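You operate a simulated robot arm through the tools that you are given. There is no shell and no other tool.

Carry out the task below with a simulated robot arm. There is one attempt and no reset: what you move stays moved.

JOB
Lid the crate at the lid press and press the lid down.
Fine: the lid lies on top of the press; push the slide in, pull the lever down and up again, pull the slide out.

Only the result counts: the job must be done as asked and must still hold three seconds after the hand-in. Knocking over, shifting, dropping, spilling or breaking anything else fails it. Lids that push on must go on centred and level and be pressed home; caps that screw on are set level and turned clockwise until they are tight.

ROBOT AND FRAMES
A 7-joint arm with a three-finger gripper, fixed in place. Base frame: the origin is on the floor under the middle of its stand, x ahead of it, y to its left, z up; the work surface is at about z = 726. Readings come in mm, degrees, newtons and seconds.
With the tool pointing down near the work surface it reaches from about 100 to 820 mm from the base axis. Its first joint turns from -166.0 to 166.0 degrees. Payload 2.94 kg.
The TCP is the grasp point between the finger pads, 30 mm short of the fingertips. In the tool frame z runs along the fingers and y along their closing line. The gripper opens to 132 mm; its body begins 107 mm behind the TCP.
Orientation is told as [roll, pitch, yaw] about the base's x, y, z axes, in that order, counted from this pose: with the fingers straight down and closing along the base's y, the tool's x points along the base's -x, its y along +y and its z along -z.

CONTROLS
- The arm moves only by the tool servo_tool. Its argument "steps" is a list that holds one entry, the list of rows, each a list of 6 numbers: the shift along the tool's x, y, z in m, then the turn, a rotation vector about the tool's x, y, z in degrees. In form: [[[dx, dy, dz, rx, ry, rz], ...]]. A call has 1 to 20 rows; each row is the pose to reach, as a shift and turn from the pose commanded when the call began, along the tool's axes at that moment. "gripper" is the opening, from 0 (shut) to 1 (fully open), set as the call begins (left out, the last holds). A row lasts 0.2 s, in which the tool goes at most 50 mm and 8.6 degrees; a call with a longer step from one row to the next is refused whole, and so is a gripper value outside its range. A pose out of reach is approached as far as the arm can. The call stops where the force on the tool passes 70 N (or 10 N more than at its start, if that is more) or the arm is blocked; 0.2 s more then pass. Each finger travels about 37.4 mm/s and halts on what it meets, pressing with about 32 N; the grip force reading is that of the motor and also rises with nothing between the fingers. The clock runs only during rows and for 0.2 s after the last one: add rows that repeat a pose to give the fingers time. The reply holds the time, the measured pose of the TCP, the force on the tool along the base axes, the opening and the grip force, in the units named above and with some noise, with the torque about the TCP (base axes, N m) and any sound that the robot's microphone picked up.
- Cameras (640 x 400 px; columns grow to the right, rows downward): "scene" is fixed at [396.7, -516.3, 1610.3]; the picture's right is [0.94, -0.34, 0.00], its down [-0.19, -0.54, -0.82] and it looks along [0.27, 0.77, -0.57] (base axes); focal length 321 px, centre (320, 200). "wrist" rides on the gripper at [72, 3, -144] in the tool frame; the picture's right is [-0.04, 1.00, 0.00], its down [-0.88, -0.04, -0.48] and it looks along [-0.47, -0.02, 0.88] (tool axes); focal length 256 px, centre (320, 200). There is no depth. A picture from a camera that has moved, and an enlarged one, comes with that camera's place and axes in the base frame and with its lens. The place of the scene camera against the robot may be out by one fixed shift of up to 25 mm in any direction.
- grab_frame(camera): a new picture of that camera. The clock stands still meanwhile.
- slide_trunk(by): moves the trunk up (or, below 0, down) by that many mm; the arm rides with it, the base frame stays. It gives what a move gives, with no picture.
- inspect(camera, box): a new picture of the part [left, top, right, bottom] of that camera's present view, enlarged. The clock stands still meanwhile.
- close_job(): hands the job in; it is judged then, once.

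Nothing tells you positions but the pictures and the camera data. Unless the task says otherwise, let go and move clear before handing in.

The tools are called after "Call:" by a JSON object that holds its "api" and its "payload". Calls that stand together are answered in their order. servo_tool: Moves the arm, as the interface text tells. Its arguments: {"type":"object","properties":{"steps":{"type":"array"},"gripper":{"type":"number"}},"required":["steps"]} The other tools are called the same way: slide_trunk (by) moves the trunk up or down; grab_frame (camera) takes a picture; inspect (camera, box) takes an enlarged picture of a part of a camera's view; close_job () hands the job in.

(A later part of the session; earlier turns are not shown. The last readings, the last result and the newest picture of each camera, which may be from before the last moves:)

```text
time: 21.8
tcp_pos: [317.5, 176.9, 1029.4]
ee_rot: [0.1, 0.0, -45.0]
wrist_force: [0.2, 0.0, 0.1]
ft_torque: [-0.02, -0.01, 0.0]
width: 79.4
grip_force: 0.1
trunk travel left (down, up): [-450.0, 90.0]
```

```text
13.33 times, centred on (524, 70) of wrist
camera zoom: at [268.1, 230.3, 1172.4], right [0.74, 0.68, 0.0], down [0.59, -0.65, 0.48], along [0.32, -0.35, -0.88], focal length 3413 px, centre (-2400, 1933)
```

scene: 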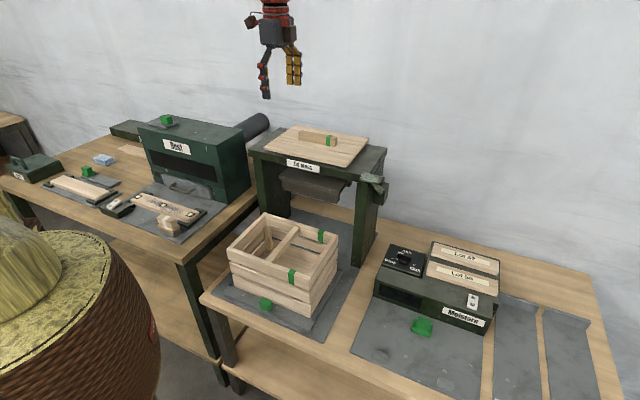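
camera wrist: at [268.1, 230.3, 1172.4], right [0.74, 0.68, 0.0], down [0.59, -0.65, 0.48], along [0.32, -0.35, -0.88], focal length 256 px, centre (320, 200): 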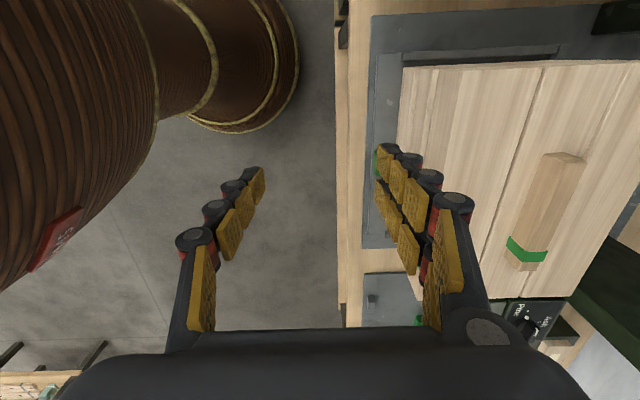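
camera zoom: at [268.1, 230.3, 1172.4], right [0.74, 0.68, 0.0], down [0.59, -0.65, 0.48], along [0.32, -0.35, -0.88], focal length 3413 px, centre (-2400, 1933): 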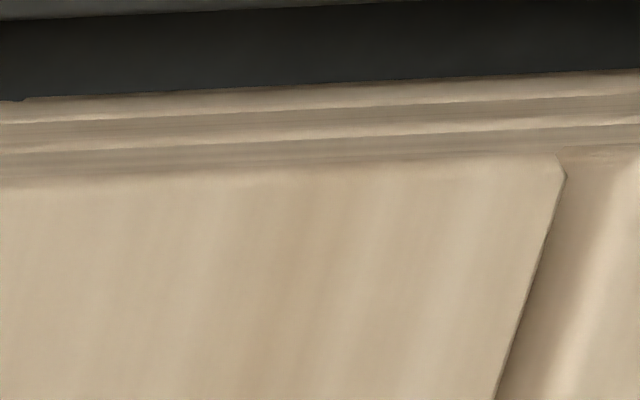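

From the wrist view the lid's front face is flush with the crate's front and there is no visible gap, so the lid sits centred to within about 1 mm. Now I'll look straight at the slide's green knob.

Call:
{"api": "servo_tool", "payload": {"steps": [[[0.02, 0.03, -0.01, 0, 0, 0], [0.04, 0.06, -0.02, 0, 0, 0], [0.055, 0.08, -0.02, 0, 0, 0], [0.055, 0.08, -0.02, 0, 0, 0]]]}}

Call:
{"api": "grab_frame", "payload": {"camera": "wrist"}}

Call:
{"api": "inspect", "payload": {"camera": "scene", "box": [200, 270, 360, 370]}}

```text
time: 22.8
tcp_pos: [335.5, 271.5, 1049.7]
ee_rot: [0.1, -0.1, -45.0]
wrist_force: [0.3, 0.3, -0.2]
ft_torque: [0.03, -0.02, -0.03]
width: 79.4
grip_force: 0.1
trunk travel left (down, up): [-450.0, 90.0]
```

```text
taken
camera wrist: at [285.7, 325.8, 1192.8], right [0.74, 0.68, 0.0], down [0.59, -0.65, 0.48], along [0.32, -0.35, -0.88], focal length 256 px, centre (320, 200)
```

wrist: 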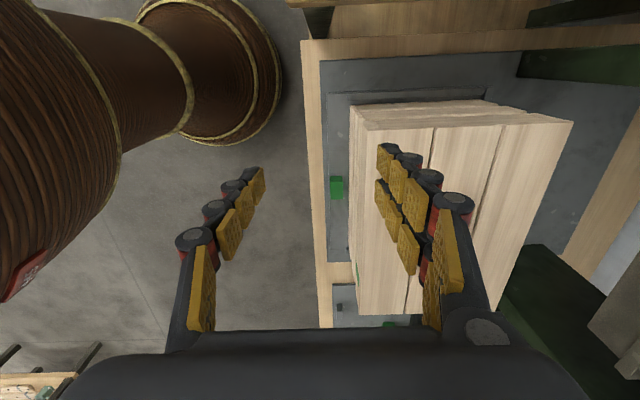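

```text
4.00 times, centred on (280, 320) of scene
camera zoom: at [396.7, -516.3, 1610.3], right [0.94, -0.34, 0.0], down [-0.19, -0.54, -0.82], along [0.27, 0.77, -0.57], focal length 1284 px, centre (480, -280)
```

zoom: 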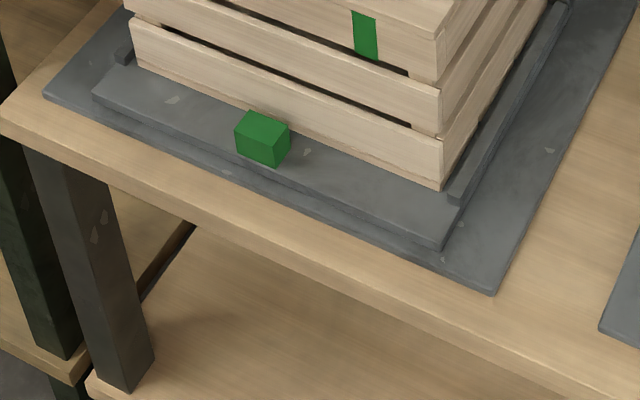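

Call:
{"api": "inspect", "payload": {"camera": "wrist", "box": [300, 150, 396, 210]}}

Call:
{"api": "inspect", "payload": {"camera": "wrist", "box": [300, 40, 620, 240]}}

Call:
{"api": "inspect", "payload": {"camera": "scene", "box": [250, 290, 282, 315]}}

```text
6.67 times, centred on (348, 180) of wrist
camera zoom: at [285.7, 325.8, 1192.8], right [0.74, 0.68, 0.0], down [0.59, -0.65, 0.48], along [0.32, -0.35, -0.88], focal length 1707 px, centre (133, 333)
```

zoom: 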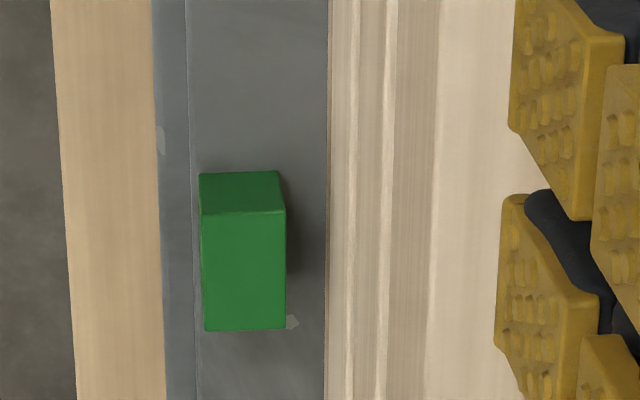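

```text
2.00 times, centred on (460, 140) of wrist
camera zoom: at [285.7, 325.8, 1192.8], right [0.74, 0.68, 0.0], down [0.59, -0.65, 0.48], along [0.32, -0.35, -0.88], focal length 512 px, centre (40, 320)
```

zoom: 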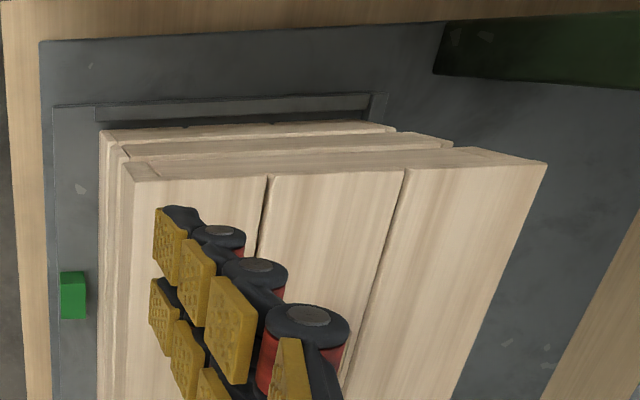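

```text
16.00 times, centred on (266, 302) of scene
camera zoom: at [396.7, -516.3, 1610.3], right [0.94, -0.34, 0.0], down [-0.19, -0.54, -0.82], along [0.27, 0.77, -0.57], focal length 5137 px, centre (1184, -1440)
```

zoom: 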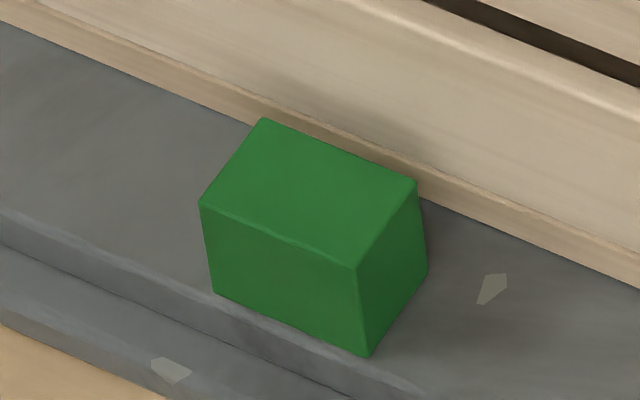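

The green slide knob is a block of about 36×22×28 mm at roughly R≈186, B≈454 in press axes (B is the push-in direction), with its top near z 766. I'll turn the tool so the fingers close across it with the camera on the robot side, then tilt the fingers forward so the hand stays clear of the press when the slide is in.

Call:
{"api": "servo_tool", "payload": {"steps": [[[-0.013, -0.003, 0, 0, 0, -8.2], [-0.026, -0.006, 0, 0, 0, -16.4], [-0.039, -0.009, 0, 0, 0, -24.6], [-0.052, -0.012, 0, 0, 0, -32.8], [-0.065, -0.015, 0, 0, 0, -41], [-0.078, -0.018, 0, 0, 0, -49.2], [-0.091, -0.021, 0, 0, 0, -57.4], [-0.104, -0.024, 0, 0, 0, -65.6], [-0.117, -0.027, 0, 0, 0, -73.8], [-0.13, -0.03, 0, 0, 0, -82], [-0.142, -0.03, 0, 0, 0, -90], [-0.142, -0.03, 0, 0, 0, -90]]]}}

```text
time: 25.4
tcp_pos: [414.5, 149.9, 1048.7]
ee_rot: [0.0, 0.0, 45.1]
wrist_force: [-0.1, -0.1, 0.6]
ft_torque: [-0.04, 0.0, -0.04]
width: 79.2
grip_force: 0.0
trunk travel left (down, up): [-450.0, 90.0]
```

Call:
{"api": "servo_tool", "payload": {"steps": [[[0, 0, 0, 0, -8, 0], [0, 0, 0, 0, -16, 0], [0, 0, 0, 0, -24, 0], [0, 0, 0, 0, -32, 0], [0, 0, 0, 0, -40, 0], [0, 0, 0, 0, -40, 0]]]}}

Call:
{"api": "grab_frame", "payload": {"camera": "wrist"}}

Call:
{"api": "grab_frame", "payload": {"camera": "scene"}}

```text
time: 26.8
tcp_pos: [414.8, 151.0, 1048.5]
ee_rot: [0.0, -40.0, 45.0]
wrist_force: [0.0, -0.8, 0.4]
ft_torque: [0.03, -0.01, 0.01]
width: 79.0
grip_force: 0.0
out of reach, approached as far as the arm can: row 4
trunk travel left (down, up): [-450.0, 90.0]
```

```text
taken
camera wrist: at [308.2, 49.0, 1111.8], right [-0.68, 0.73, 0.03], down [0.29, 0.23, 0.93], along [0.67, 0.64, -0.37], focal length 256 px, centre (320, 200)
```

wrist: 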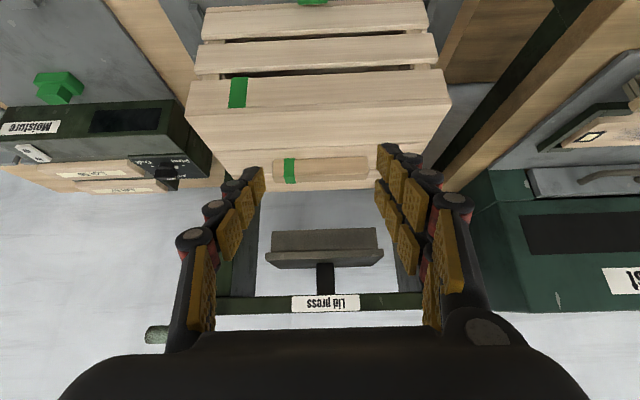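

```text
taken
```

scene: 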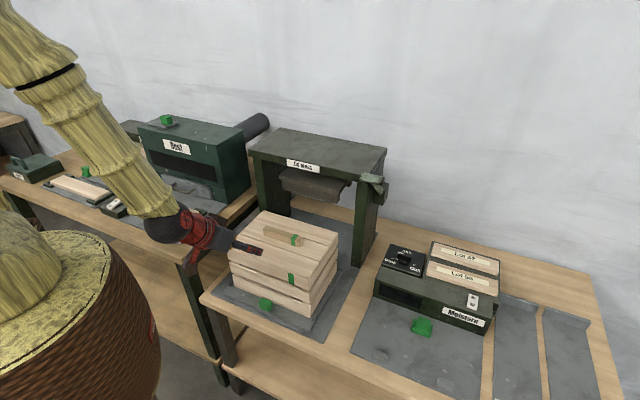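

This view from the robot side (upside down) shows the lid on the crate and the press behind it. I'll zoom in to check the lid's seating before pushing.

Call:
{"api": "inspect", "payload": {"camera": "wrist", "box": [170, 60, 330, 200]}}

Call:
{"api": "inspect", "payload": {"camera": "wrist", "box": [330, 60, 490, 200]}}

Call:
{"api": "inspect", "payload": {"camera": "wrist", "box": [130, 200, 450, 345]}}

```text
2.86 times, centred on (250, 130) of wrist
camera zoom: at [308.2, 49.0, 1111.8], right [-0.68, 0.73, 0.03], down [0.29, 0.23, 0.93], along [0.67, 0.64, -0.37], focal length 731 px, centre (520, 400)
```

zoom: 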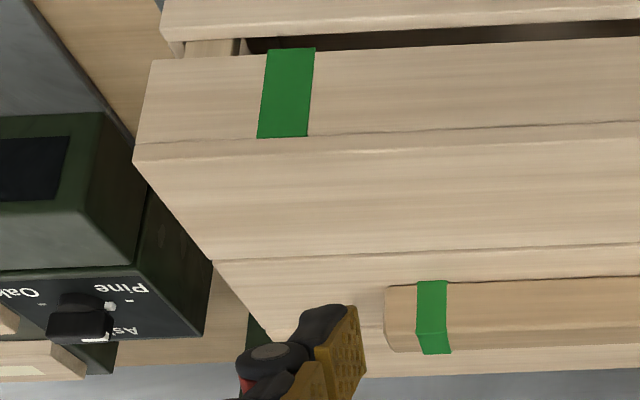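

```text
2.86 times, centred on (410, 130) of wrist
camera zoom: at [308.2, 49.0, 1111.8], right [-0.68, 0.73, 0.03], down [0.29, 0.23, 0.93], along [0.67, 0.64, -0.37], focal length 731 px, centre (63, 400)
```

zoom: 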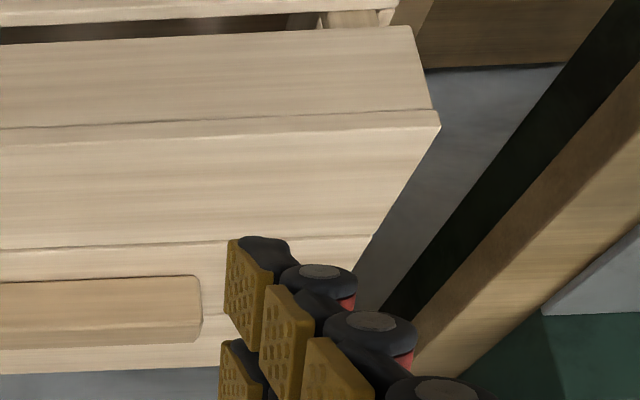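

```text
2.00 times, centred on (290, 272) of wrist
camera zoom: at [308.2, 49.0, 1111.8], right [-0.68, 0.73, 0.03], down [0.29, 0.23, 0.93], along [0.67, 0.64, -0.37], focal length 512 px, centre (380, 55)
```

zoom: 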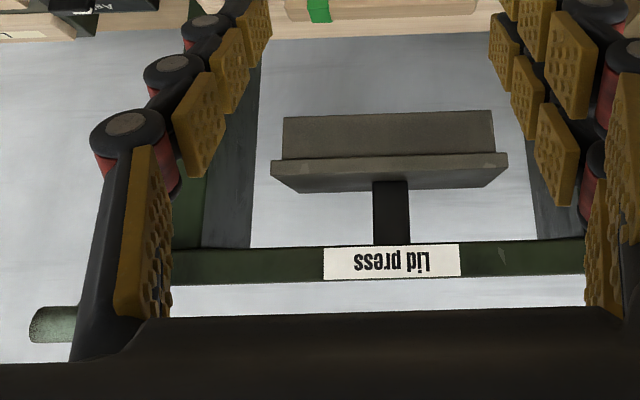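

The lid sits centred and flush on the crate. I'll lower the tilted gripper toward the slide knob.

Call:
{"api": "servo_tool", "payload": {"steps": [[[0.02, 0, 0.024, 0, 0, 0], [0.045, 0, 0.053, 0, 0, 0], [0.07, 0, 0.083, 0, 0, 0], [0.095, 0, 0.113, 0, 0, 0], [0.12, 0, 0.142, 0, 0, 0], [0.136, 0, 0.161, 0, 0, 0], [0.142, 0, 0.169, 0, 0, 0], [0.142, 0, 0.169, 0, 0, 0]]]}}

Call:
{"api": "grab_frame", "payload": {"camera": "wrist"}}

Call:
{"api": "inspect", "payload": {"camera": "scene", "box": [160, 200, 360, 325]}}

```text
time: 28.6
tcp_pos: [461.4, 153.8, 843.7]
ee_rot: [3.8, -38.9, 43.2]
wrist_force: [0.3, -1.2, 0.2]
ft_torque: [0.02, 0.02, -0.02]
width: 79.3
grip_force: 0.0
out of reach, approached as far as the arm can: row 3, 4, 5, 6, 7, 8
trunk travel left (down, up): [-450.0, 90.0]
```

```text
taken
camera wrist: at [358.4, 49.7, 909.0], right [-0.69, 0.72, 0.08], down [0.33, 0.21, 0.92], along [0.65, 0.66, -0.39], focal length 256 px, centre (320, 200)
```

wrist: 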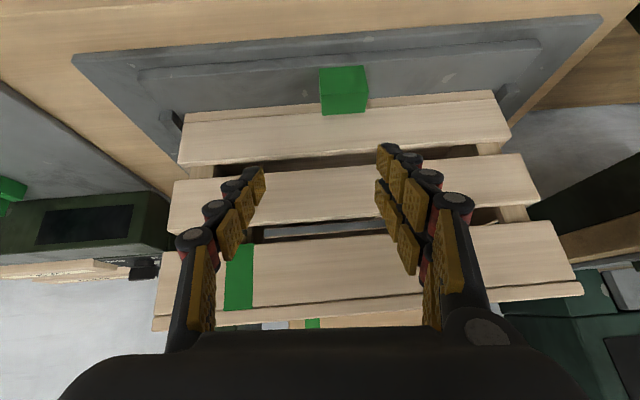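

```text
3.20 times, centred on (260, 262) of scene
camera zoom: at [396.7, -516.3, 1610.3], right [0.94, -0.34, 0.0], down [-0.19, -0.54, -0.82], along [0.27, 0.77, -0.57], focal length 1027 px, centre (512, 0)
```

zoom: 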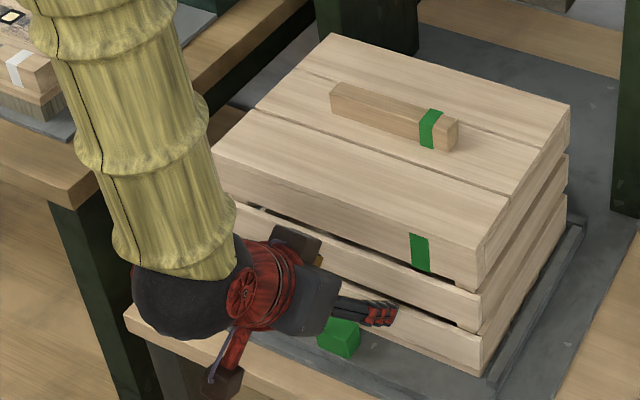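

The arm can't reach that low with the tilt while the trunk is this high. I'll back up and lower the trunk instead.

Call:
{"api": "servo_tool", "payload": {"steps": [[[-0.02, 0, -0.025, 0, 0, 0], [-0.045, 0, -0.055, 0, 0, 0], [-0.07, 0, -0.087, 0, 0, 0], [-0.095, 0, -0.118, 0, 0, 0], [-0.12, 0, -0.149, 0, 0, 0], [-0.145, 0, -0.18, 0, 0, 0], [-0.168, 0, -0.208, 0, 0, 0], [-0.184, 0, -0.227, 0, 0, 0], [-0.189, 0, -0.233, 0, 0, 0], [-0.189, 0, -0.233, 0, 0, 0]]]}}

Call:
{"api": "grab_frame", "payload": {"camera": "scene"}}

```text
time: 30.8
tcp_pos: [470.7, 143.2, 1143.4]
ee_rot: [3.9, -38.8, 43.2]
wrist_force: [-0.4, 0.6, 0.1]
ft_torque: [0.02, -0.03, -0.01]
width: 79.3
grip_force: 0.0
trunk travel left (down, up): [-450.0, 90.0]
```

```text
taken
```

scene: 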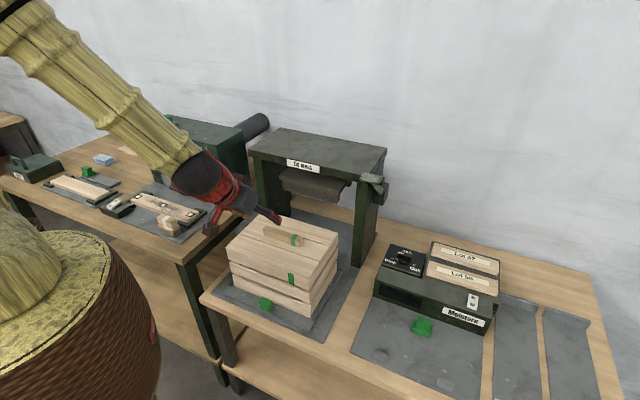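

Call:
{"api": "servo_tool", "payload": {"steps": [[[0.01, 0.011, -0.003, 0.7, -0.3, -0.35], [0.02, 0.022, -0.007, 1.4, -0.6, -0.7], [0.03, 0.033, -0.01, 2.1, -0.9, -1.05], [0.04, 0.0446, -0.0133, 2.75, -1.2, -1.42], [0.04, 0.0446, -0.0133, 2.75, -1.2, -1.42]]]}}

```text
time: 32.0
tcp_pos: [411.3, 147.0, 1130.4]
ee_rot: [-0.1, -40.1, 44.9]
wrist_force: [-1.1, -0.1, -0.5]
ft_torque: [-0.01, 0.01, -0.01]
width: 79.2
grip_force: 0.1
trunk travel left (down, up): [-450.0, 90.0]
```

Call:
{"api": "slide_trunk", "payload": {"by": -200}}

Call:
{"api": "grab_frame", "payload": {"camera": "scene"}}

Call:
{"api": "grab_frame", "payload": {"camera": "wrist"}}

```text
time: 34.2
tcp_pos: [410.9, 145.8, 931.3]
ee_rot: [-0.2, -40.1, 45.0]
wrist_force: [0.3, -0.1, 0.2]
ft_torque: [0.01, -0.01, 0.03]
width: 79.2
grip_force: 0.1
trunk travel left (down, up): [-250.0, 290.0]
```

```text
taken
```

scene: 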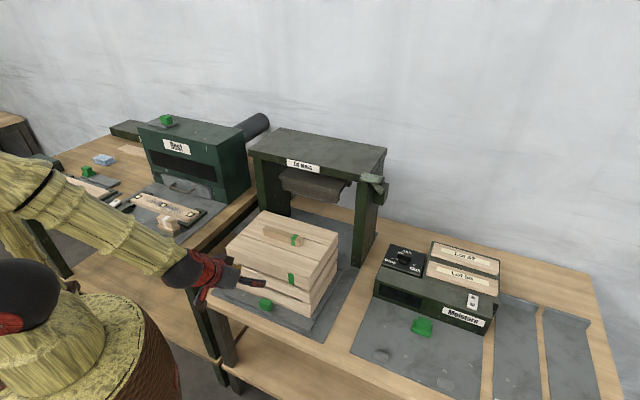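

```text
taken
camera wrist: at [304.2, 45.9, 994.0], right [-0.68, 0.73, 0.03], down [0.29, 0.23, 0.93], along [0.67, 0.64, -0.37], focal length 256 px, centre (320, 200)
```

wrist: 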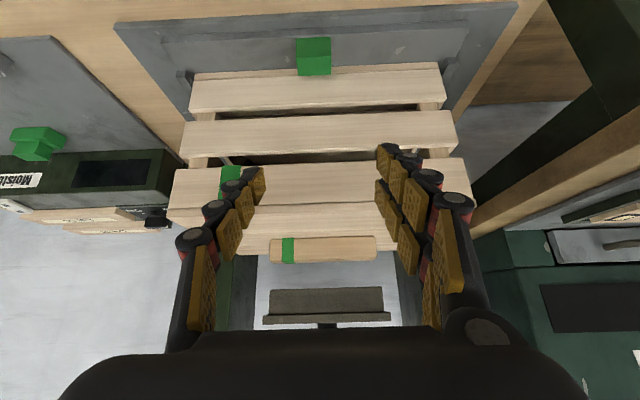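

Call:
{"api": "slide_trunk", "payload": {"by": -100}}

Call:
{"api": "grab_frame", "payload": {"camera": "wrist"}}

Call:
{"api": "inspect", "payload": {"camera": "scene", "box": [100, 200, 340, 350]}}

```text
time: 35.5
tcp_pos: [410.3, 147.0, 831.8]
ee_rot: [-0.1, -40.1, 44.9]
wrist_force: [1.1, 0.4, 0.3]
ft_torque: [0.03, 0.01, 0.02]
width: 79.3
grip_force: 0.0
trunk travel left (down, up): [-150.0, 390.0]
```

```text
taken
camera wrist: at [304.2, 45.9, 894.0], right [-0.68, 0.73, 0.03], down [0.29, 0.23, 0.93], along [0.67, 0.64, -0.37], focal length 256 px, centre (320, 200)
```

wrist: 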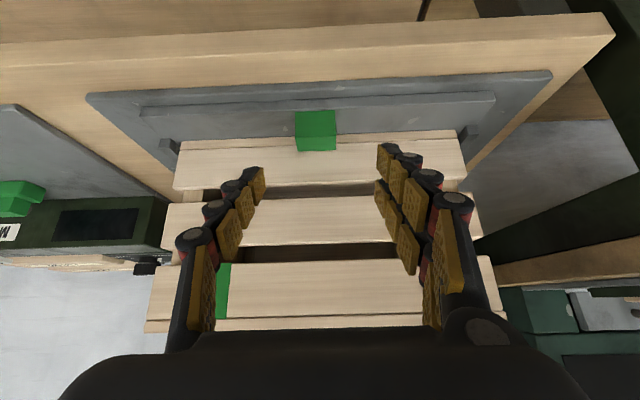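

```text
2.67 times, centred on (220, 275) of scene
camera zoom: at [396.7, -516.3, 1610.3], right [0.94, -0.34, 0.0], down [-0.19, -0.54, -0.82], along [0.27, 0.77, -0.57], focal length 856 px, centre (587, 0)
```

zoom: 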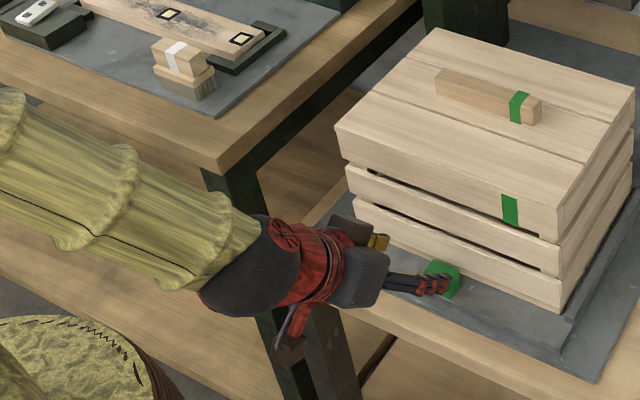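

Call:
{"api": "inspect", "payload": {"camera": "wrist", "box": [272, 95, 368, 155]}}

Call:
{"api": "inspect", "payload": {"camera": "wrist", "box": [60, 60, 580, 200]}}

```text
6.67 times, centred on (320, 125) of wrist
camera zoom: at [304.2, 45.9, 894.0], right [-0.68, 0.73, 0.03], down [0.29, 0.23, 0.93], along [0.67, 0.64, -0.37], focal length 1707 px, centre (320, 700)
```

zoom: 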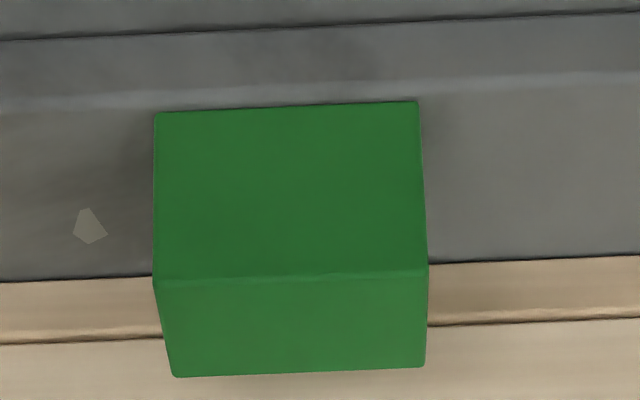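

```text
1.23 times, centred on (320, 130) of wrist
camera zoom: at [304.2, 45.9, 894.0], right [-0.68, 0.73, 0.03], down [0.29, 0.23, 0.93], along [0.67, 0.64, -0.37], focal length 315 px, centre (320, 286)
```

zoom: 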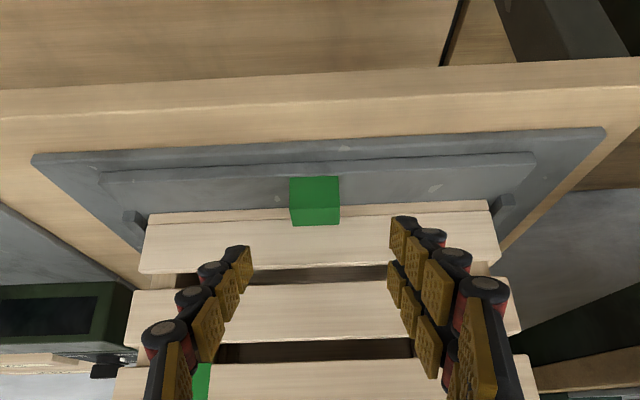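

The knob spans R 170–208 with its front at B 442 and its top at z 754; the slide surface is at about z 726. A 20° tilt gives a better grip overlap, so I'll change the tilt and go to a pre-grasp.

Call:
{"api": "servo_tool", "payload": {"steps": [[[-0.0073, -0.001, 0.0022, 0, 6.7, 0], [-0.0146, -0.002, 0.0044, 0, 13.4, 0], [-0.0219, -0.003, 0.0066, 0, 20, 0], [-0.0219, -0.003, 0.0066, 0, 20, 0]]]}}

Call:
{"api": "grab_frame", "payload": {"camera": "wrist"}}

```text
time: 36.5
tcp_pos: [428.3, 160.1, 840.1]
ee_rot: [-0.2, -20.0, 44.8]
wrist_force: [0.8, -0.2, -0.6]
ft_torque: [0.01, 0.01, 0.04]
width: 79.3
grip_force: 0.0
trunk travel left (down, up): [-150.0, 390.0]
```

```text
taken
camera wrist: at [342.3, 79.9, 949.6], right [-0.68, 0.74, 0.01], down [0.5, 0.44, 0.75], along [0.54, 0.51, -0.66], focal length 256 px, centre (320, 200)
```

wrist: 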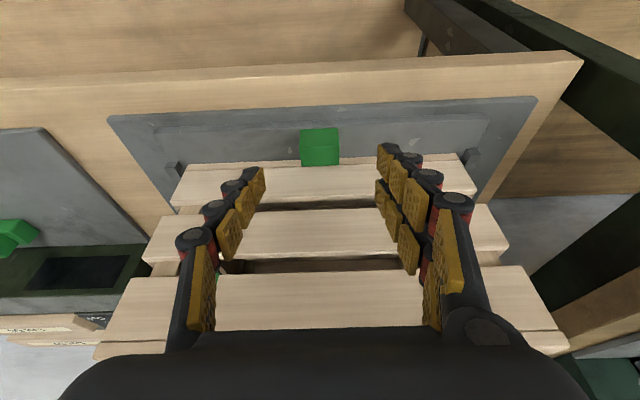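

Call:
{"api": "servo_tool", "payload": {"steps": [[[0, 0, 0.02, 0, 0, 0], [0, 0, 0.04, 0, 0, 0], [0, 0, 0.055, 0, 0, 0], [0, 0, 0.062, 0, 0, 0], [0, 0, 0.062, 0, 0, 0]]]}}

Call:
{"api": "grab_frame", "payload": {"camera": "wrist"}}

Call:
{"api": "inspect", "payload": {"camera": "scene", "box": [220, 250, 316, 310]}}

```text
time: 37.7
tcp_pos: [442.8, 174.6, 782.7]
ee_rot: [-0.1, -20.2, 44.9]
wrist_force: [-0.1, 0.2, -0.4]
ft_torque: [-0.03, 0.0, -0.01]
width: 79.3
grip_force: 0.1
trunk travel left (down, up): [-150.0, 390.0]
```

```text
taken
camera wrist: at [357.9, 94.8, 891.3], right [-0.68, 0.74, 0.01], down [0.49, 0.44, 0.75], along [0.55, 0.51, -0.66], focal length 256 px, centre (320, 200)
```

wrist: 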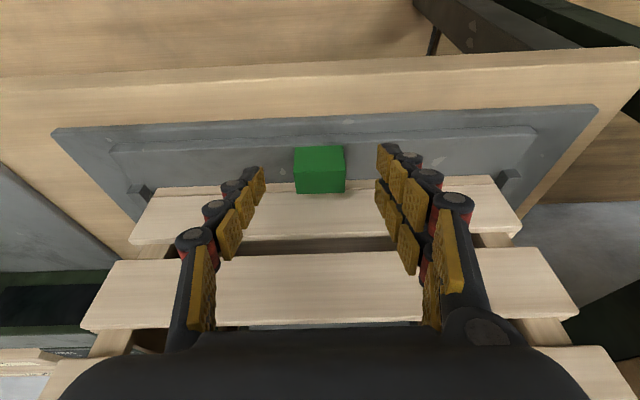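

```text
6.67 times, centred on (268, 280) of scene
camera zoom: at [396.7, -516.3, 1610.3], right [0.94, -0.34, 0.0], down [-0.19, -0.54, -0.82], along [0.27, 0.77, -0.57], focal length 2140 px, centre (667, -333)
```

zoom: 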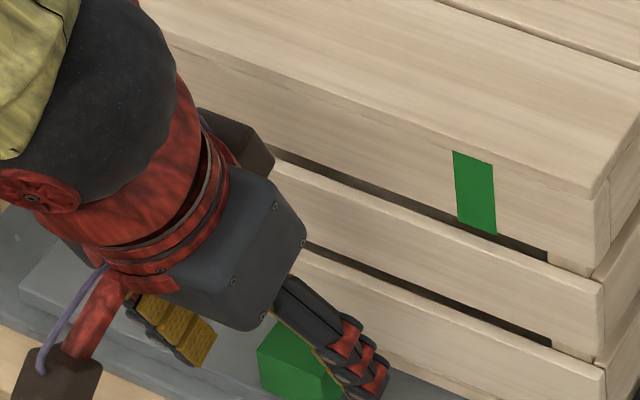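

The knob lies between the fingers and the hand clears the crate. I'll go the last 16 mm down slowly.

Call:
{"api": "servo_tool", "payload": {"steps": [[[0, 0, 0.005, 0, 0, 0], [0, 0, 0.01, 0, 0, 0], [0, 0, 0.014, 0, 0, 0], [0, 0, 0.016, 0, 0, 0], [0, 0, 0.016, 0, 0, 0]]]}}

Call:
{"api": "grab_frame", "payload": {"camera": "wrist"}}

```text
time: 38.9
tcp_pos: [446.1, 178.9, 766.2]
ee_rot: [-0.1, -20.1, 44.9]
wrist_force: [0.4, -0.2, 0.0]
ft_torque: [0.0, -0.03, 0.02]
width: 78.9
grip_force: 0.2
trunk travel left (down, up): [-150.0, 390.0]
```

```text
taken
camera wrist: at [361.8, 98.9, 876.0], right [-0.68, 0.74, 0.01], down [0.5, 0.44, 0.75], along [0.55, 0.51, -0.66], focal length 256 px, centre (320, 200)
```

wrist: 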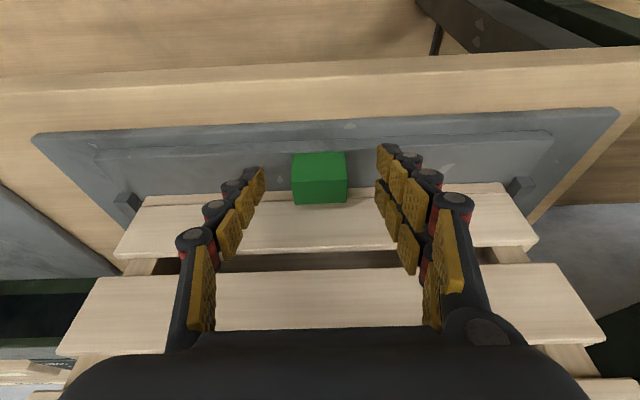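

Call:
{"api": "servo_tool", "payload": {"steps": [[[0, 0, 0, 0, 0, 0], [0, 0, 0, 0, 0, 0], [0, 0, 0, 0, 0, 0], [0, 0, 0, 0, 0, 0], [0, 0, 0, 0, 0, 0], [0, 0, 0, 0, 0, 0]]], "gripper": 0}}

Call:
{"api": "grab_frame", "payload": {"camera": "wrist"}}

Call:
{"api": "inspect", "payload": {"camera": "scene", "box": [220, 260, 316, 320]}}

```text
time: 40.3
tcp_pos: [446.2, 178.4, 766.0]
ee_rot: [-0.1, -20.1, 44.9]
wrist_force: [1.3, -2.8, -0.4]
ft_torque: [-0.23, -0.23, 0.03]
width: 37.3
grip_force: 45.0
trunk travel left (down, up): [-150.0, 390.0]
```

```text
taken
camera wrist: at [361.9, 98.7, 876.0], right [-0.68, 0.74, 0.01], down [0.5, 0.44, 0.75], along [0.55, 0.51, -0.66], focal length 256 px, centre (320, 200)
```

wrist: 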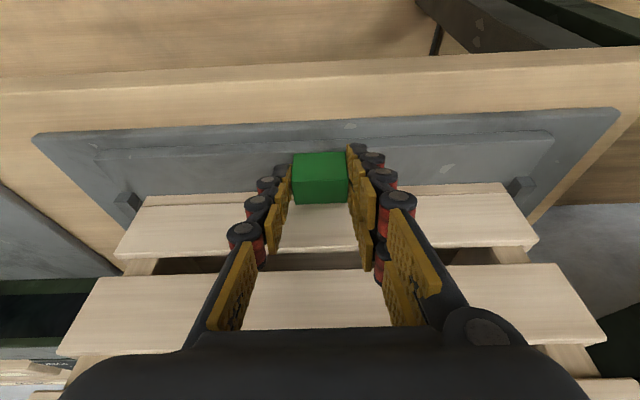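

```text
6.67 times, centred on (268, 290) of scene
camera zoom: at [396.7, -516.3, 1610.3], right [0.94, -0.34, 0.0], down [-0.19, -0.54, -0.82], along [0.27, 0.77, -0.57], focal length 2140 px, centre (667, -400)
```

zoom: 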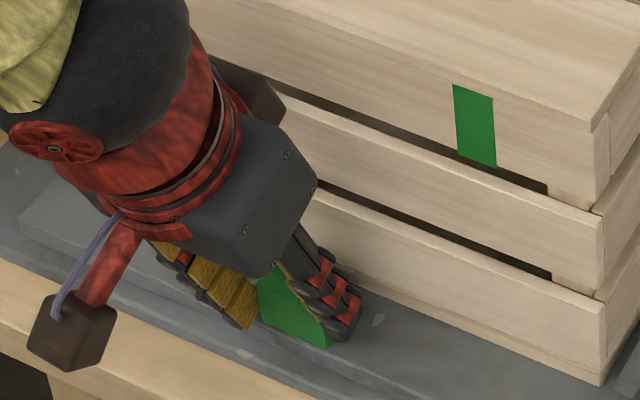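

The knob is gripped at 37.3 mm. I'll push the slide in gently, first 20 mm as a test.

Call:
{"api": "servo_tool", "payload": {"steps": [[[-0.0019, 0, 0.0007, 0, 0, 0], [-0.0056, 0, 0.0021, 0, 0, 0], [-0.0103, 0, 0.0038, 0, 0, 0], [-0.015, 0, 0.0055, 0, 0, 0], [-0.0188, 0, 0.0068, 0, 0, 0], [-0.0188, 0, 0.0068, 0, 0, 0]]]}}

Call:
{"api": "grab_frame", "payload": {"camera": "wrist"}}

Call:
{"api": "grab_frame", "payload": {"camera": "scene"}}

```text
time: 41.7
tcp_pos: [461.8, 193.2, 766.4]
ee_rot: [0.0, -20.2, 44.9]
wrist_force: [6.1, -5.4, -3.3]
ft_torque: [-0.27, -0.29, 0.27]
width: 37.2
grip_force: 44.6
trunk travel left (down, up): [-150.0, 390.0]
```

```text
taken
camera wrist: at [376.5, 113.2, 876.1], right [-0.68, 0.74, 0.01], down [0.5, 0.44, 0.75], along [0.55, 0.51, -0.66], focal length 256 px, centre (320, 200)
```

wrist: 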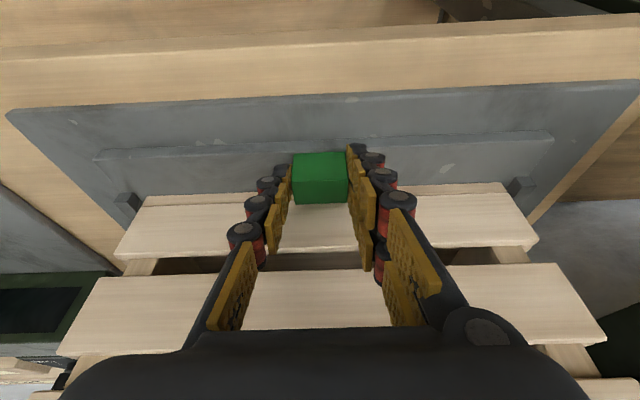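

```text
taken
```

scene: 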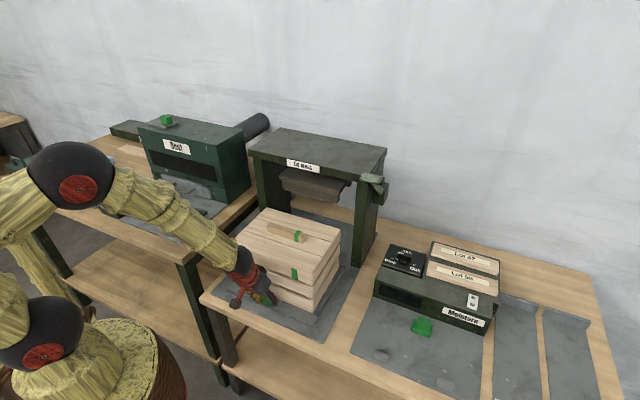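

The slide and crate move along smoothly with little force. I'll continue pushing.

Call:
{"api": "servo_tool", "payload": {"steps": [[[-0.0075, 0, 0.0027, 0, 0, 0], [-0.0188, 0, 0.0068, 0, 0, 0], [-0.0301, 0, 0.0109, 0, 0, 0], [-0.0414, 0, 0.0151, 0, 0, 0], [-0.0526, 0, 0.0192, 0, 0, 0], [-0.0639, 0, 0.0233, 0, 0, 0], [-0.0752, 0, 0.0274, 0, 0, 0], [-0.0865, 0, 0.0315, 0, 0, 0], [-0.0977, 0, 0.0356, 0, 0, 0], [-0.1071, 0, 0.039, 0, 0, 0], [-0.1128, 0, 0.041, 0, 0, 0], [-0.1128, 0, 0.041, 0, 0, 0]]]}}

Call:
{"api": "grab_frame", "payload": {"camera": "scene"}}

Call:
{"api": "grab_frame", "payload": {"camera": "wrist"}}

```text
time: 44.3
tcp_pos: [546.9, 277.7, 766.3]
ee_rot: [0.0, -19.9, 44.8]
wrist_force: [6.6, -7.1, -7.9]
ft_torque: [-0.69, 0.53, 0.21]
width: 37.5
grip_force: 45.1
trunk travel left (down, up): [-150.0, 390.0]
```

```text
taken
```

scene: 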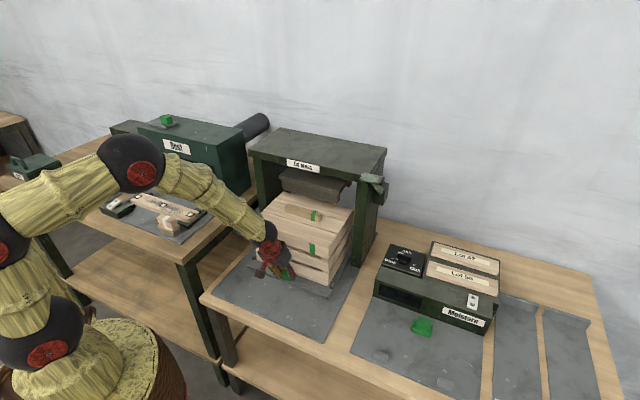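

```text
taken
camera wrist: at [461.5, 198.1, 876.2], right [-0.68, 0.74, 0.01], down [0.5, 0.44, 0.75], along [0.54, 0.51, -0.66], focal length 256 px, centre (320, 200)
```

wrist: 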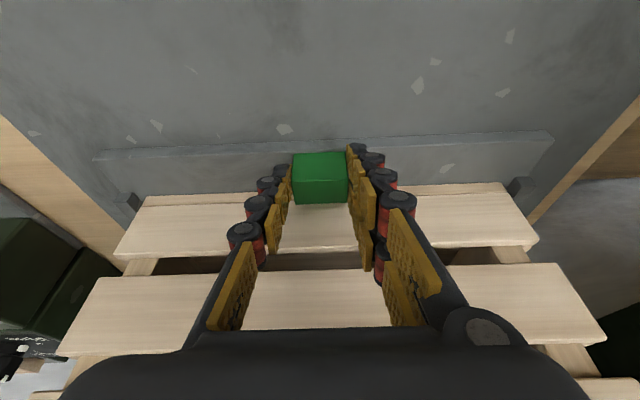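

Call:
{"api": "servo_tool", "payload": {"steps": [[[-0.0075, 0, 0.0027, 0, 0, 0], [-0.0188, 0, 0.0068, 0, 0, 0], [-0.0301, 0, 0.0109, 0, 0, 0], [-0.0414, 0, 0.0151, 0, 0, 0], [-0.0526, 0, 0.0192, 0, 0, 0], [-0.0639, 0, 0.0233, 0, 0, 0], [-0.0752, 0, 0.0274, 0, 0, 0], [-0.0799, 0, 0.0291, 0, 0, 0], [-0.0799, 0, 0.0291, 0, 0, 0]]]}}

Call:
{"api": "grab_frame", "payload": {"camera": "scene"}}

Call:
{"api": "inspect", "payload": {"camera": "scene", "box": [240, 150, 400, 290]}}

```text
time: 46.3
tcp_pos: [606.3, 338.3, 766.3]
ee_rot: [0.0, -20.0, 44.9]
wrist_force: [3.1, -3.1, -7.2]
ft_torque: [-0.3, 0.26, -0.03]
width: 37.4
grip_force: 44.9
trunk travel left (down, up): [-150.0, 390.0]
```

```text
taken
```

scene: 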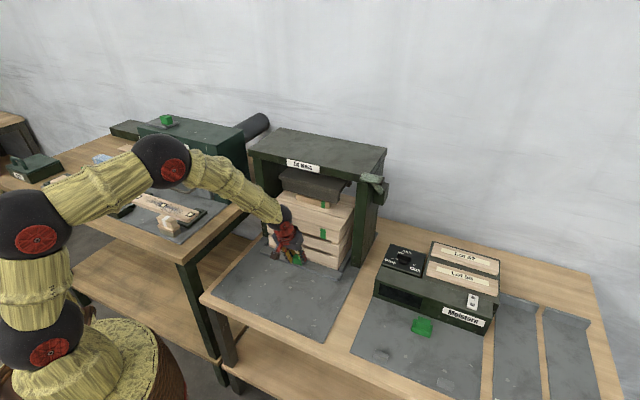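

```text
2.86 times, centred on (320, 220) of scene
camera zoom: at [396.7, -516.3, 1610.3], right [0.94, -0.34, 0.0], down [-0.19, -0.54, -0.82], along [0.27, 0.77, -0.57], focal length 917 px, centre (320, 143)
```

zoom: 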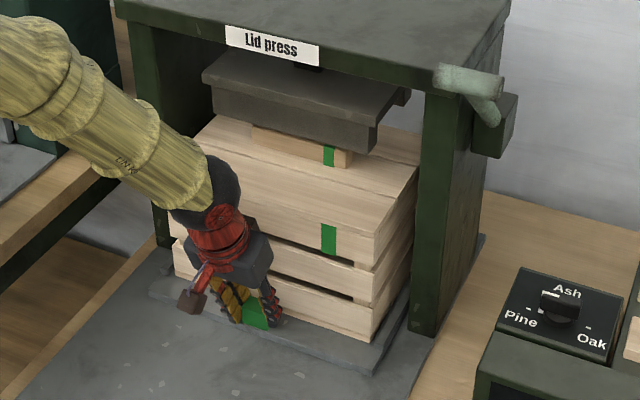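

Still going well; about 34 mm remain by my estimate. I'll go on slowly and watch for the end stop.

Call:
{"api": "servo_tool", "payload": {"steps": [[[-0.0056, 0, 0.0021, 0, 0, 0], [-0.0113, 0, 0.0041, 0, 0, 0], [-0.0169, 0, 0.0062, 0, 0, 0], [-0.0226, 0, 0.0082, 0, 0, 0], [-0.0263, 0, 0.0096, 0, 0, 0], [-0.0263, 0, 0.0096, 0, 0, 0]]]}}

```text
time: 47.7
tcp_pos: [626.4, 359.0, 766.3]
ee_rot: [0.0, -20.2, 44.9]
wrist_force: [2.7, -3.4, -5.8]
ft_torque: [-0.69, 0.59, 0.12]
width: 37.2
grip_force: 45.3
trunk travel left (down, up): [-150.0, 390.0]
```

Call:
{"api": "servo_tool", "payload": {"steps": [[[-0.0019, 0, 0.0007, 0, 0, 0], [-0.0038, 0, 0.0014, 0, 0, 0], [-0.0056, 0, 0.0021, 0, 0, 0], [-0.0056, 0, 0.0021, 0, 0, 0]]]}}

```text
time: 48.7
tcp_pos: [630.8, 363.5, 766.0]
ee_rot: [-0.1, -20.1, 44.9]
wrist_force: [1.0, -1.6, -5.6]
ft_torque: [-0.26, 0.29, 0.06]
width: 37.4
grip_force: 45.9
trunk travel left (down, up): [-150.0, 390.0]
```

Call:
{"api": "servo_tool", "payload": {"steps": [[[-0.0019, 0, 0.0007, 0, 0, 0], [-0.0038, 0, 0.0014, 0, 0, 0], [-0.0056, 0, 0.0021, 0, 0, 0], [-0.0075, 0, 0.0027, 0, 0, 0], [-0.0075, 0, 0.0027, 0, 0, 0]]]}}

Call:
{"api": "inspect", "payload": {"camera": "scene", "box": [240, 150, 400, 290]}}

Call:
{"api": "grab_frame", "payload": {"camera": "wrist"}}

```text
time: 49.9
tcp_pos: [632.9, 365.1, 764.9]
ee_rot: [0.0, -19.8, 44.9]
wrist_force: [-25.6, -32.8, 4.1]
ft_torque: [-0.87, 0.58, 0.14]
width: 37.6
grip_force: 45.0
trunk travel left (down, up): [-150.0, 390.0]
```

```text
2.86 times, centred on (320, 220) of scene
camera zoom: at [396.7, -516.3, 1610.3], right [0.94, -0.34, 0.0], down [-0.19, -0.54, -0.82], along [0.27, 0.77, -0.57], focal length 917 px, centre (320, 143)
```

zoom: 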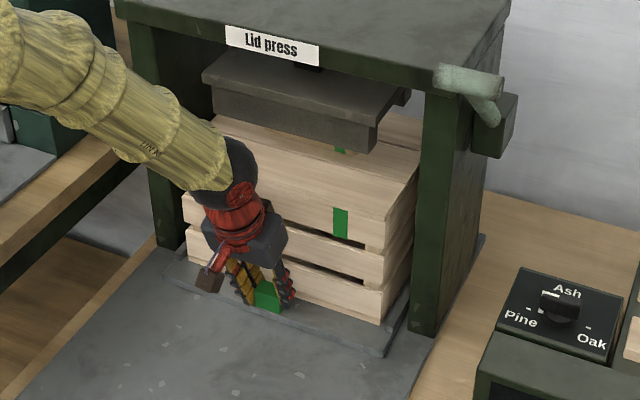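

```text
taken
camera wrist: at [548.5, 284.8, 876.1], right [-0.68, 0.74, 0.02], down [0.5, 0.44, 0.75], along [0.54, 0.51, -0.67], focal length 256 px, centre (320, 200)
```

wrist: 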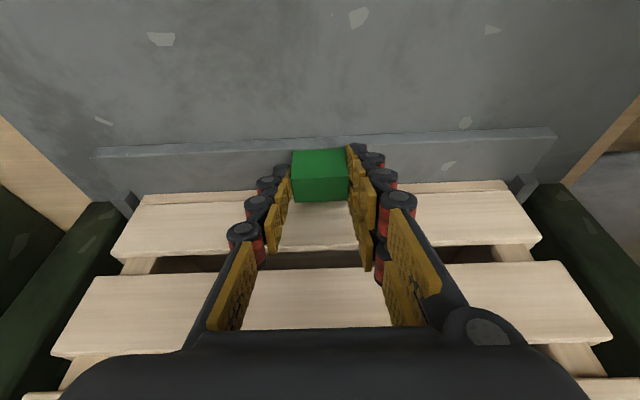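

The slide has reached its end stop (42 N at B≈705). I'll ease the pressure, let go of the knob and back away.

Call:
{"api": "servo_tool", "payload": {"steps": [[[0.0019, 0, -0.0007, 0, 0, 0], [0.0038, 0, -0.0014, 0, 0, 0], [0.0038, 0, -0.0014, 0, 0, 0]]]}}

Call:
{"api": "servo_tool", "payload": {"steps": [[[0, 0, 0, 0, 0, 0], [0, 0, 0, 0, 0, 0], [0, 0, 0, 0, 0, 0], [0, 0, 0, 0, 0, 0], [0, 0, 0, 0, 0, 0]]], "gripper": 0.6}}

Call:
{"api": "grab_frame", "payload": {"camera": "wrist"}}

```text
time: 50.7
tcp_pos: [633.4, 364.6, 765.2]
ee_rot: [0.0, -20.1, 44.9]
wrist_force: [-7.4, -16.6, -16.3]
ft_torque: [-0.4, 0.37, -0.02]
width: 37.3
grip_force: 44.9
trunk travel left (down, up): [-150.0, 390.0]
```

```text
time: 51.9
tcp_pos: [634.1, 365.5, 767.3]
ee_rot: [-0.1, -20.0, 44.9]
wrist_force: [-0.3, -0.1, 0.0]
ft_torque: [-0.01, 0.01, 0.01]
width: 79.3
grip_force: 0.1
trunk travel left (down, up): [-150.0, 390.0]
```

```text
taken
camera wrist: at [548.2, 285.1, 877.0], right [-0.68, 0.74, 0.01], down [0.5, 0.44, 0.75], along [0.55, 0.51, -0.66], focal length 256 px, centre (320, 200)
```

wrist: 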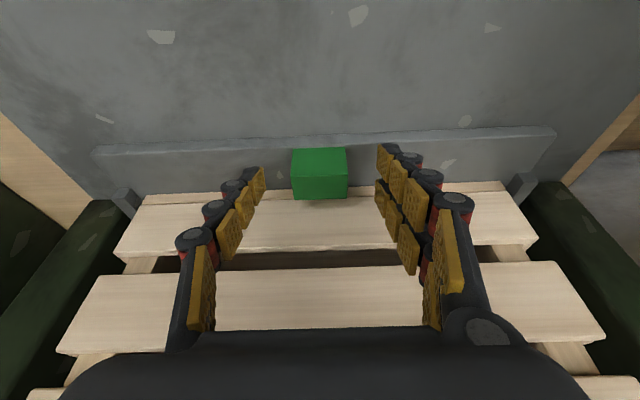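

Call:
{"api": "servo_tool", "payload": {"steps": [[[0.014, 0, -0.005, 0, 0, 0], [0.042, 0, -0.016, 0, 0, 0], [0.075, 0, -0.03, 0, 0, 0], [0.11, 0, -0.05, 0, 0, 0], [0.14, 0, -0.075, 0, 0, 0], [0.16, 0, -0.1, 0, 0, 0], [0.16, 0, -0.1, 0, 0, 0]]]}}

Call:
{"api": "inspect", "payload": {"camera": "scene", "box": [240, 120, 400, 300]}}

Call:
{"api": "inspect", "payload": {"camera": "scene", "box": [344, 160, 400, 216]}}

Call:
{"api": "grab_frame", "payload": {"camera": "wrist"}}

```text
time: 53.5
tcp_pos: [502.2, 233.2, 805.6]
ee_rot: [0.0, -20.1, 44.7]
wrist_force: [-0.6, -0.2, -0.3]
ft_torque: [0.01, -0.02, 0.01]
width: 79.1
grip_force: 0.1
trunk travel left (down, up): [-150.0, 390.0]
```

```text
2.22 times, centred on (320, 210) of scene
camera zoom: at [396.7, -516.3, 1610.3], right [0.94, -0.34, 0.0], down [-0.19, -0.54, -0.82], along [0.27, 0.77, -0.57], focal length 713 px, centre (320, 178)
```

zoom: 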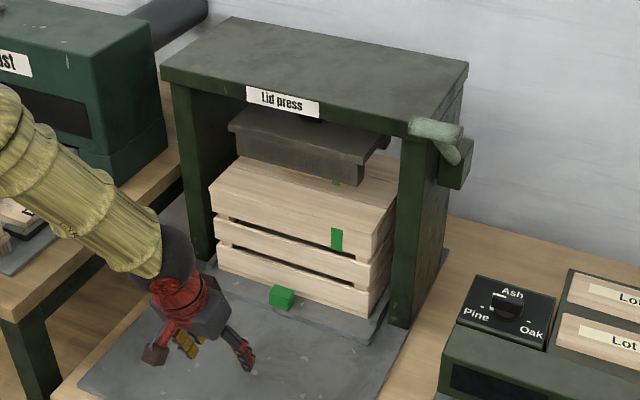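

```text
7.14 times, centred on (372, 188) of scene
camera zoom: at [396.7, -516.3, 1610.3], right [0.94, -0.34, 0.0], down [-0.19, -0.54, -0.82], along [0.27, 0.77, -0.57], focal length 2293 px, centre (-51, 286)
```

zoom: 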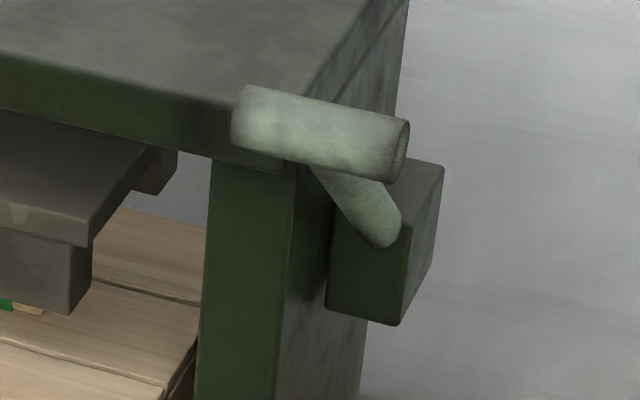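

```text
taken
camera wrist: at [416.4, 154.5, 915.2], right [-0.68, 0.74, 0.01], down [0.5, 0.44, 0.75], along [0.55, 0.51, -0.66], focal length 256 px, centre (320, 200)
```

wrist: 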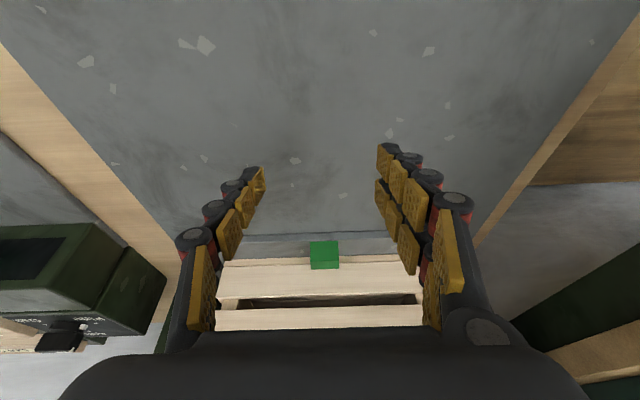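

The crate is in the press. The lever's grip bar runs parallel to the press front at about R≈435, B≈700, z≈1155, and its pivot is near B≈845, z≈1018, so the arm is about 200 mm long. I'll bring the hand up in front of it, with the fingers pointing at the press.

Call:
{"api": "servo_tool", "payload": {"steps": [[[-0.008, -0.012, -0.022, 0, 0, 0], [-0.021, -0.03, -0.057, 0, 0, 0], [-0.034, -0.049, -0.093, 0, 0, 0], [-0.047, -0.068, -0.129, 0, 0, 0], [-0.06, -0.087, -0.165, 0, 0, 0], [-0.073, -0.105, -0.2, 0, 0, 0], [-0.086, -0.124, -0.236, 0, 0, 0], [-0.098, -0.141, -0.269, 0, 0, 0], [-0.104, -0.15, -0.287, 0, 0, 0], [-0.104, -0.15, -0.287, 0, 0, 0]]]}}

Call:
{"api": "grab_frame", "payload": {"camera": "wrist"}}

```text
time: 55.7
tcp_pos: [606.2, 126.2, 1111.5]
ee_rot: [0.0, -20.1, 45.0]
wrist_force: [1.1, 0.3, -0.5]
ft_torque: [-0.02, 0.0, -0.04]
width: 79.3
grip_force: 0.0
trunk travel left (down, up): [-150.0, 390.0]
```

```text
taken
camera wrist: at [522.4, 46.7, 1221.5], right [-0.68, 0.74, 0.01], down [0.5, 0.44, 0.75], along [0.55, 0.51, -0.66], focal length 256 px, centre (320, 200)
```

wrist: 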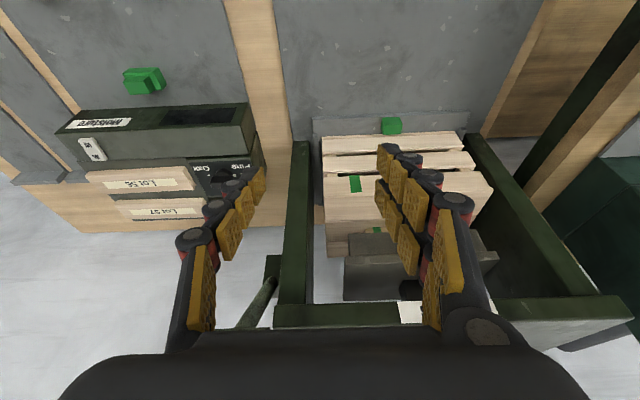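

Call:
{"api": "servo_tool", "payload": {"steps": [[[0, 0, 0, 0, -8, 0], [0, 0, 0, 0, -16, 0], [0, 0, 0, 0, -24, 0], [0, 0, 0, 0, -32, 0], [0, 0, 0, 0, -40, 0], [0, 0, 0, 0, -48, 0], [0, 0, 0, 0, -56, 0], [0, 0, 0, 0, -64, 0], [0, 0, 0, 0, -70, 0], [0, 0, 0, 0, -70, 0]]]}}

Call:
{"api": "grab_frame", "payload": {"camera": "wrist"}}

Call:
{"api": "grab_frame", "payload": {"camera": "scene"}}

```text
time: 57.9
tcp_pos: [608.3, 126.9, 1112.3]
ee_rot: [-152.0, -89.8, -163.1]
wrist_force: [0.1, 0.4, -0.3]
ft_torque: [0.02, -0.01, 0.0]
width: 79.2
grip_force: 0.0
trunk travel left (down, up): [-150.0, 390.0]
```

```text
taken
camera wrist: at [504.2, 28.8, 1038.5], right [-0.7, 0.71, 0.04], down [-0.31, -0.36, 0.88], along [0.64, 0.61, 0.48], focal length 256 px, centre (320, 200)
```

wrist: 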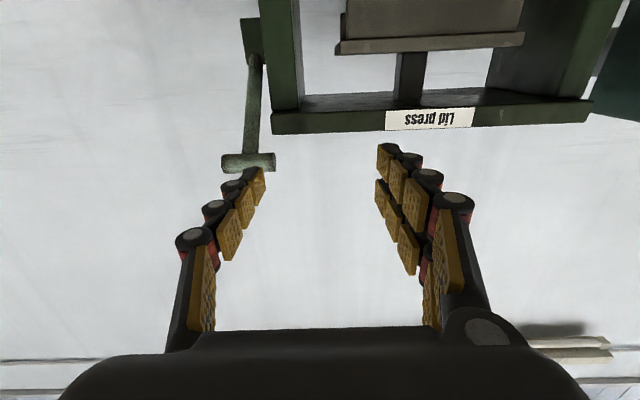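

```text
taken
```

scene: 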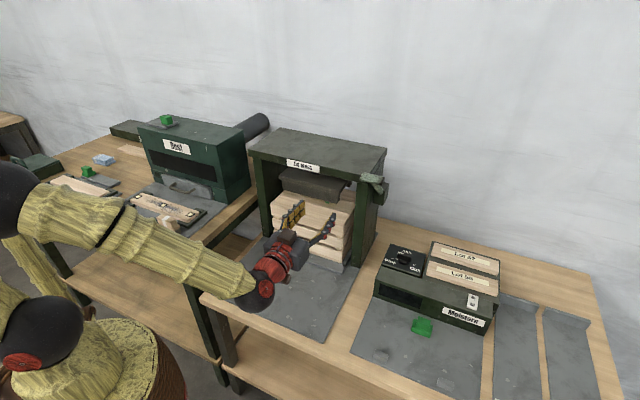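

Call:
{"api": "inspect", "payload": {"camera": "wrist", "box": [190, 0, 350, 190]}}

Call:
{"api": "inspect", "payload": {"camera": "wrist", "box": [210, 120, 306, 180]}}

```text
2.11 times, centred on (270, 95) of wrist
camera zoom: at [504.2, 28.8, 1038.5], right [-0.7, 0.71, 0.04], down [-0.31, -0.36, 0.88], along [0.64, 0.61, 0.48], focal length 539 px, centre (425, 421)
```

zoom: 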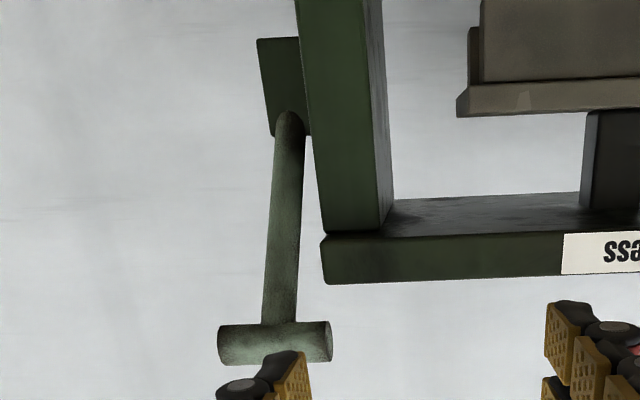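

```text
6.67 times, centred on (258, 150) of wrist
camera zoom: at [504.2, 28.8, 1038.5], right [-0.7, 0.71, 0.04], down [-0.31, -0.36, 0.88], along [0.64, 0.61, 0.48], focal length 1707 px, centre (733, 533)
```

zoom: 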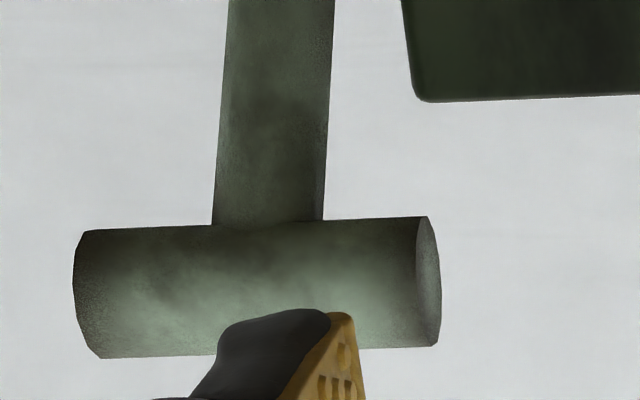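

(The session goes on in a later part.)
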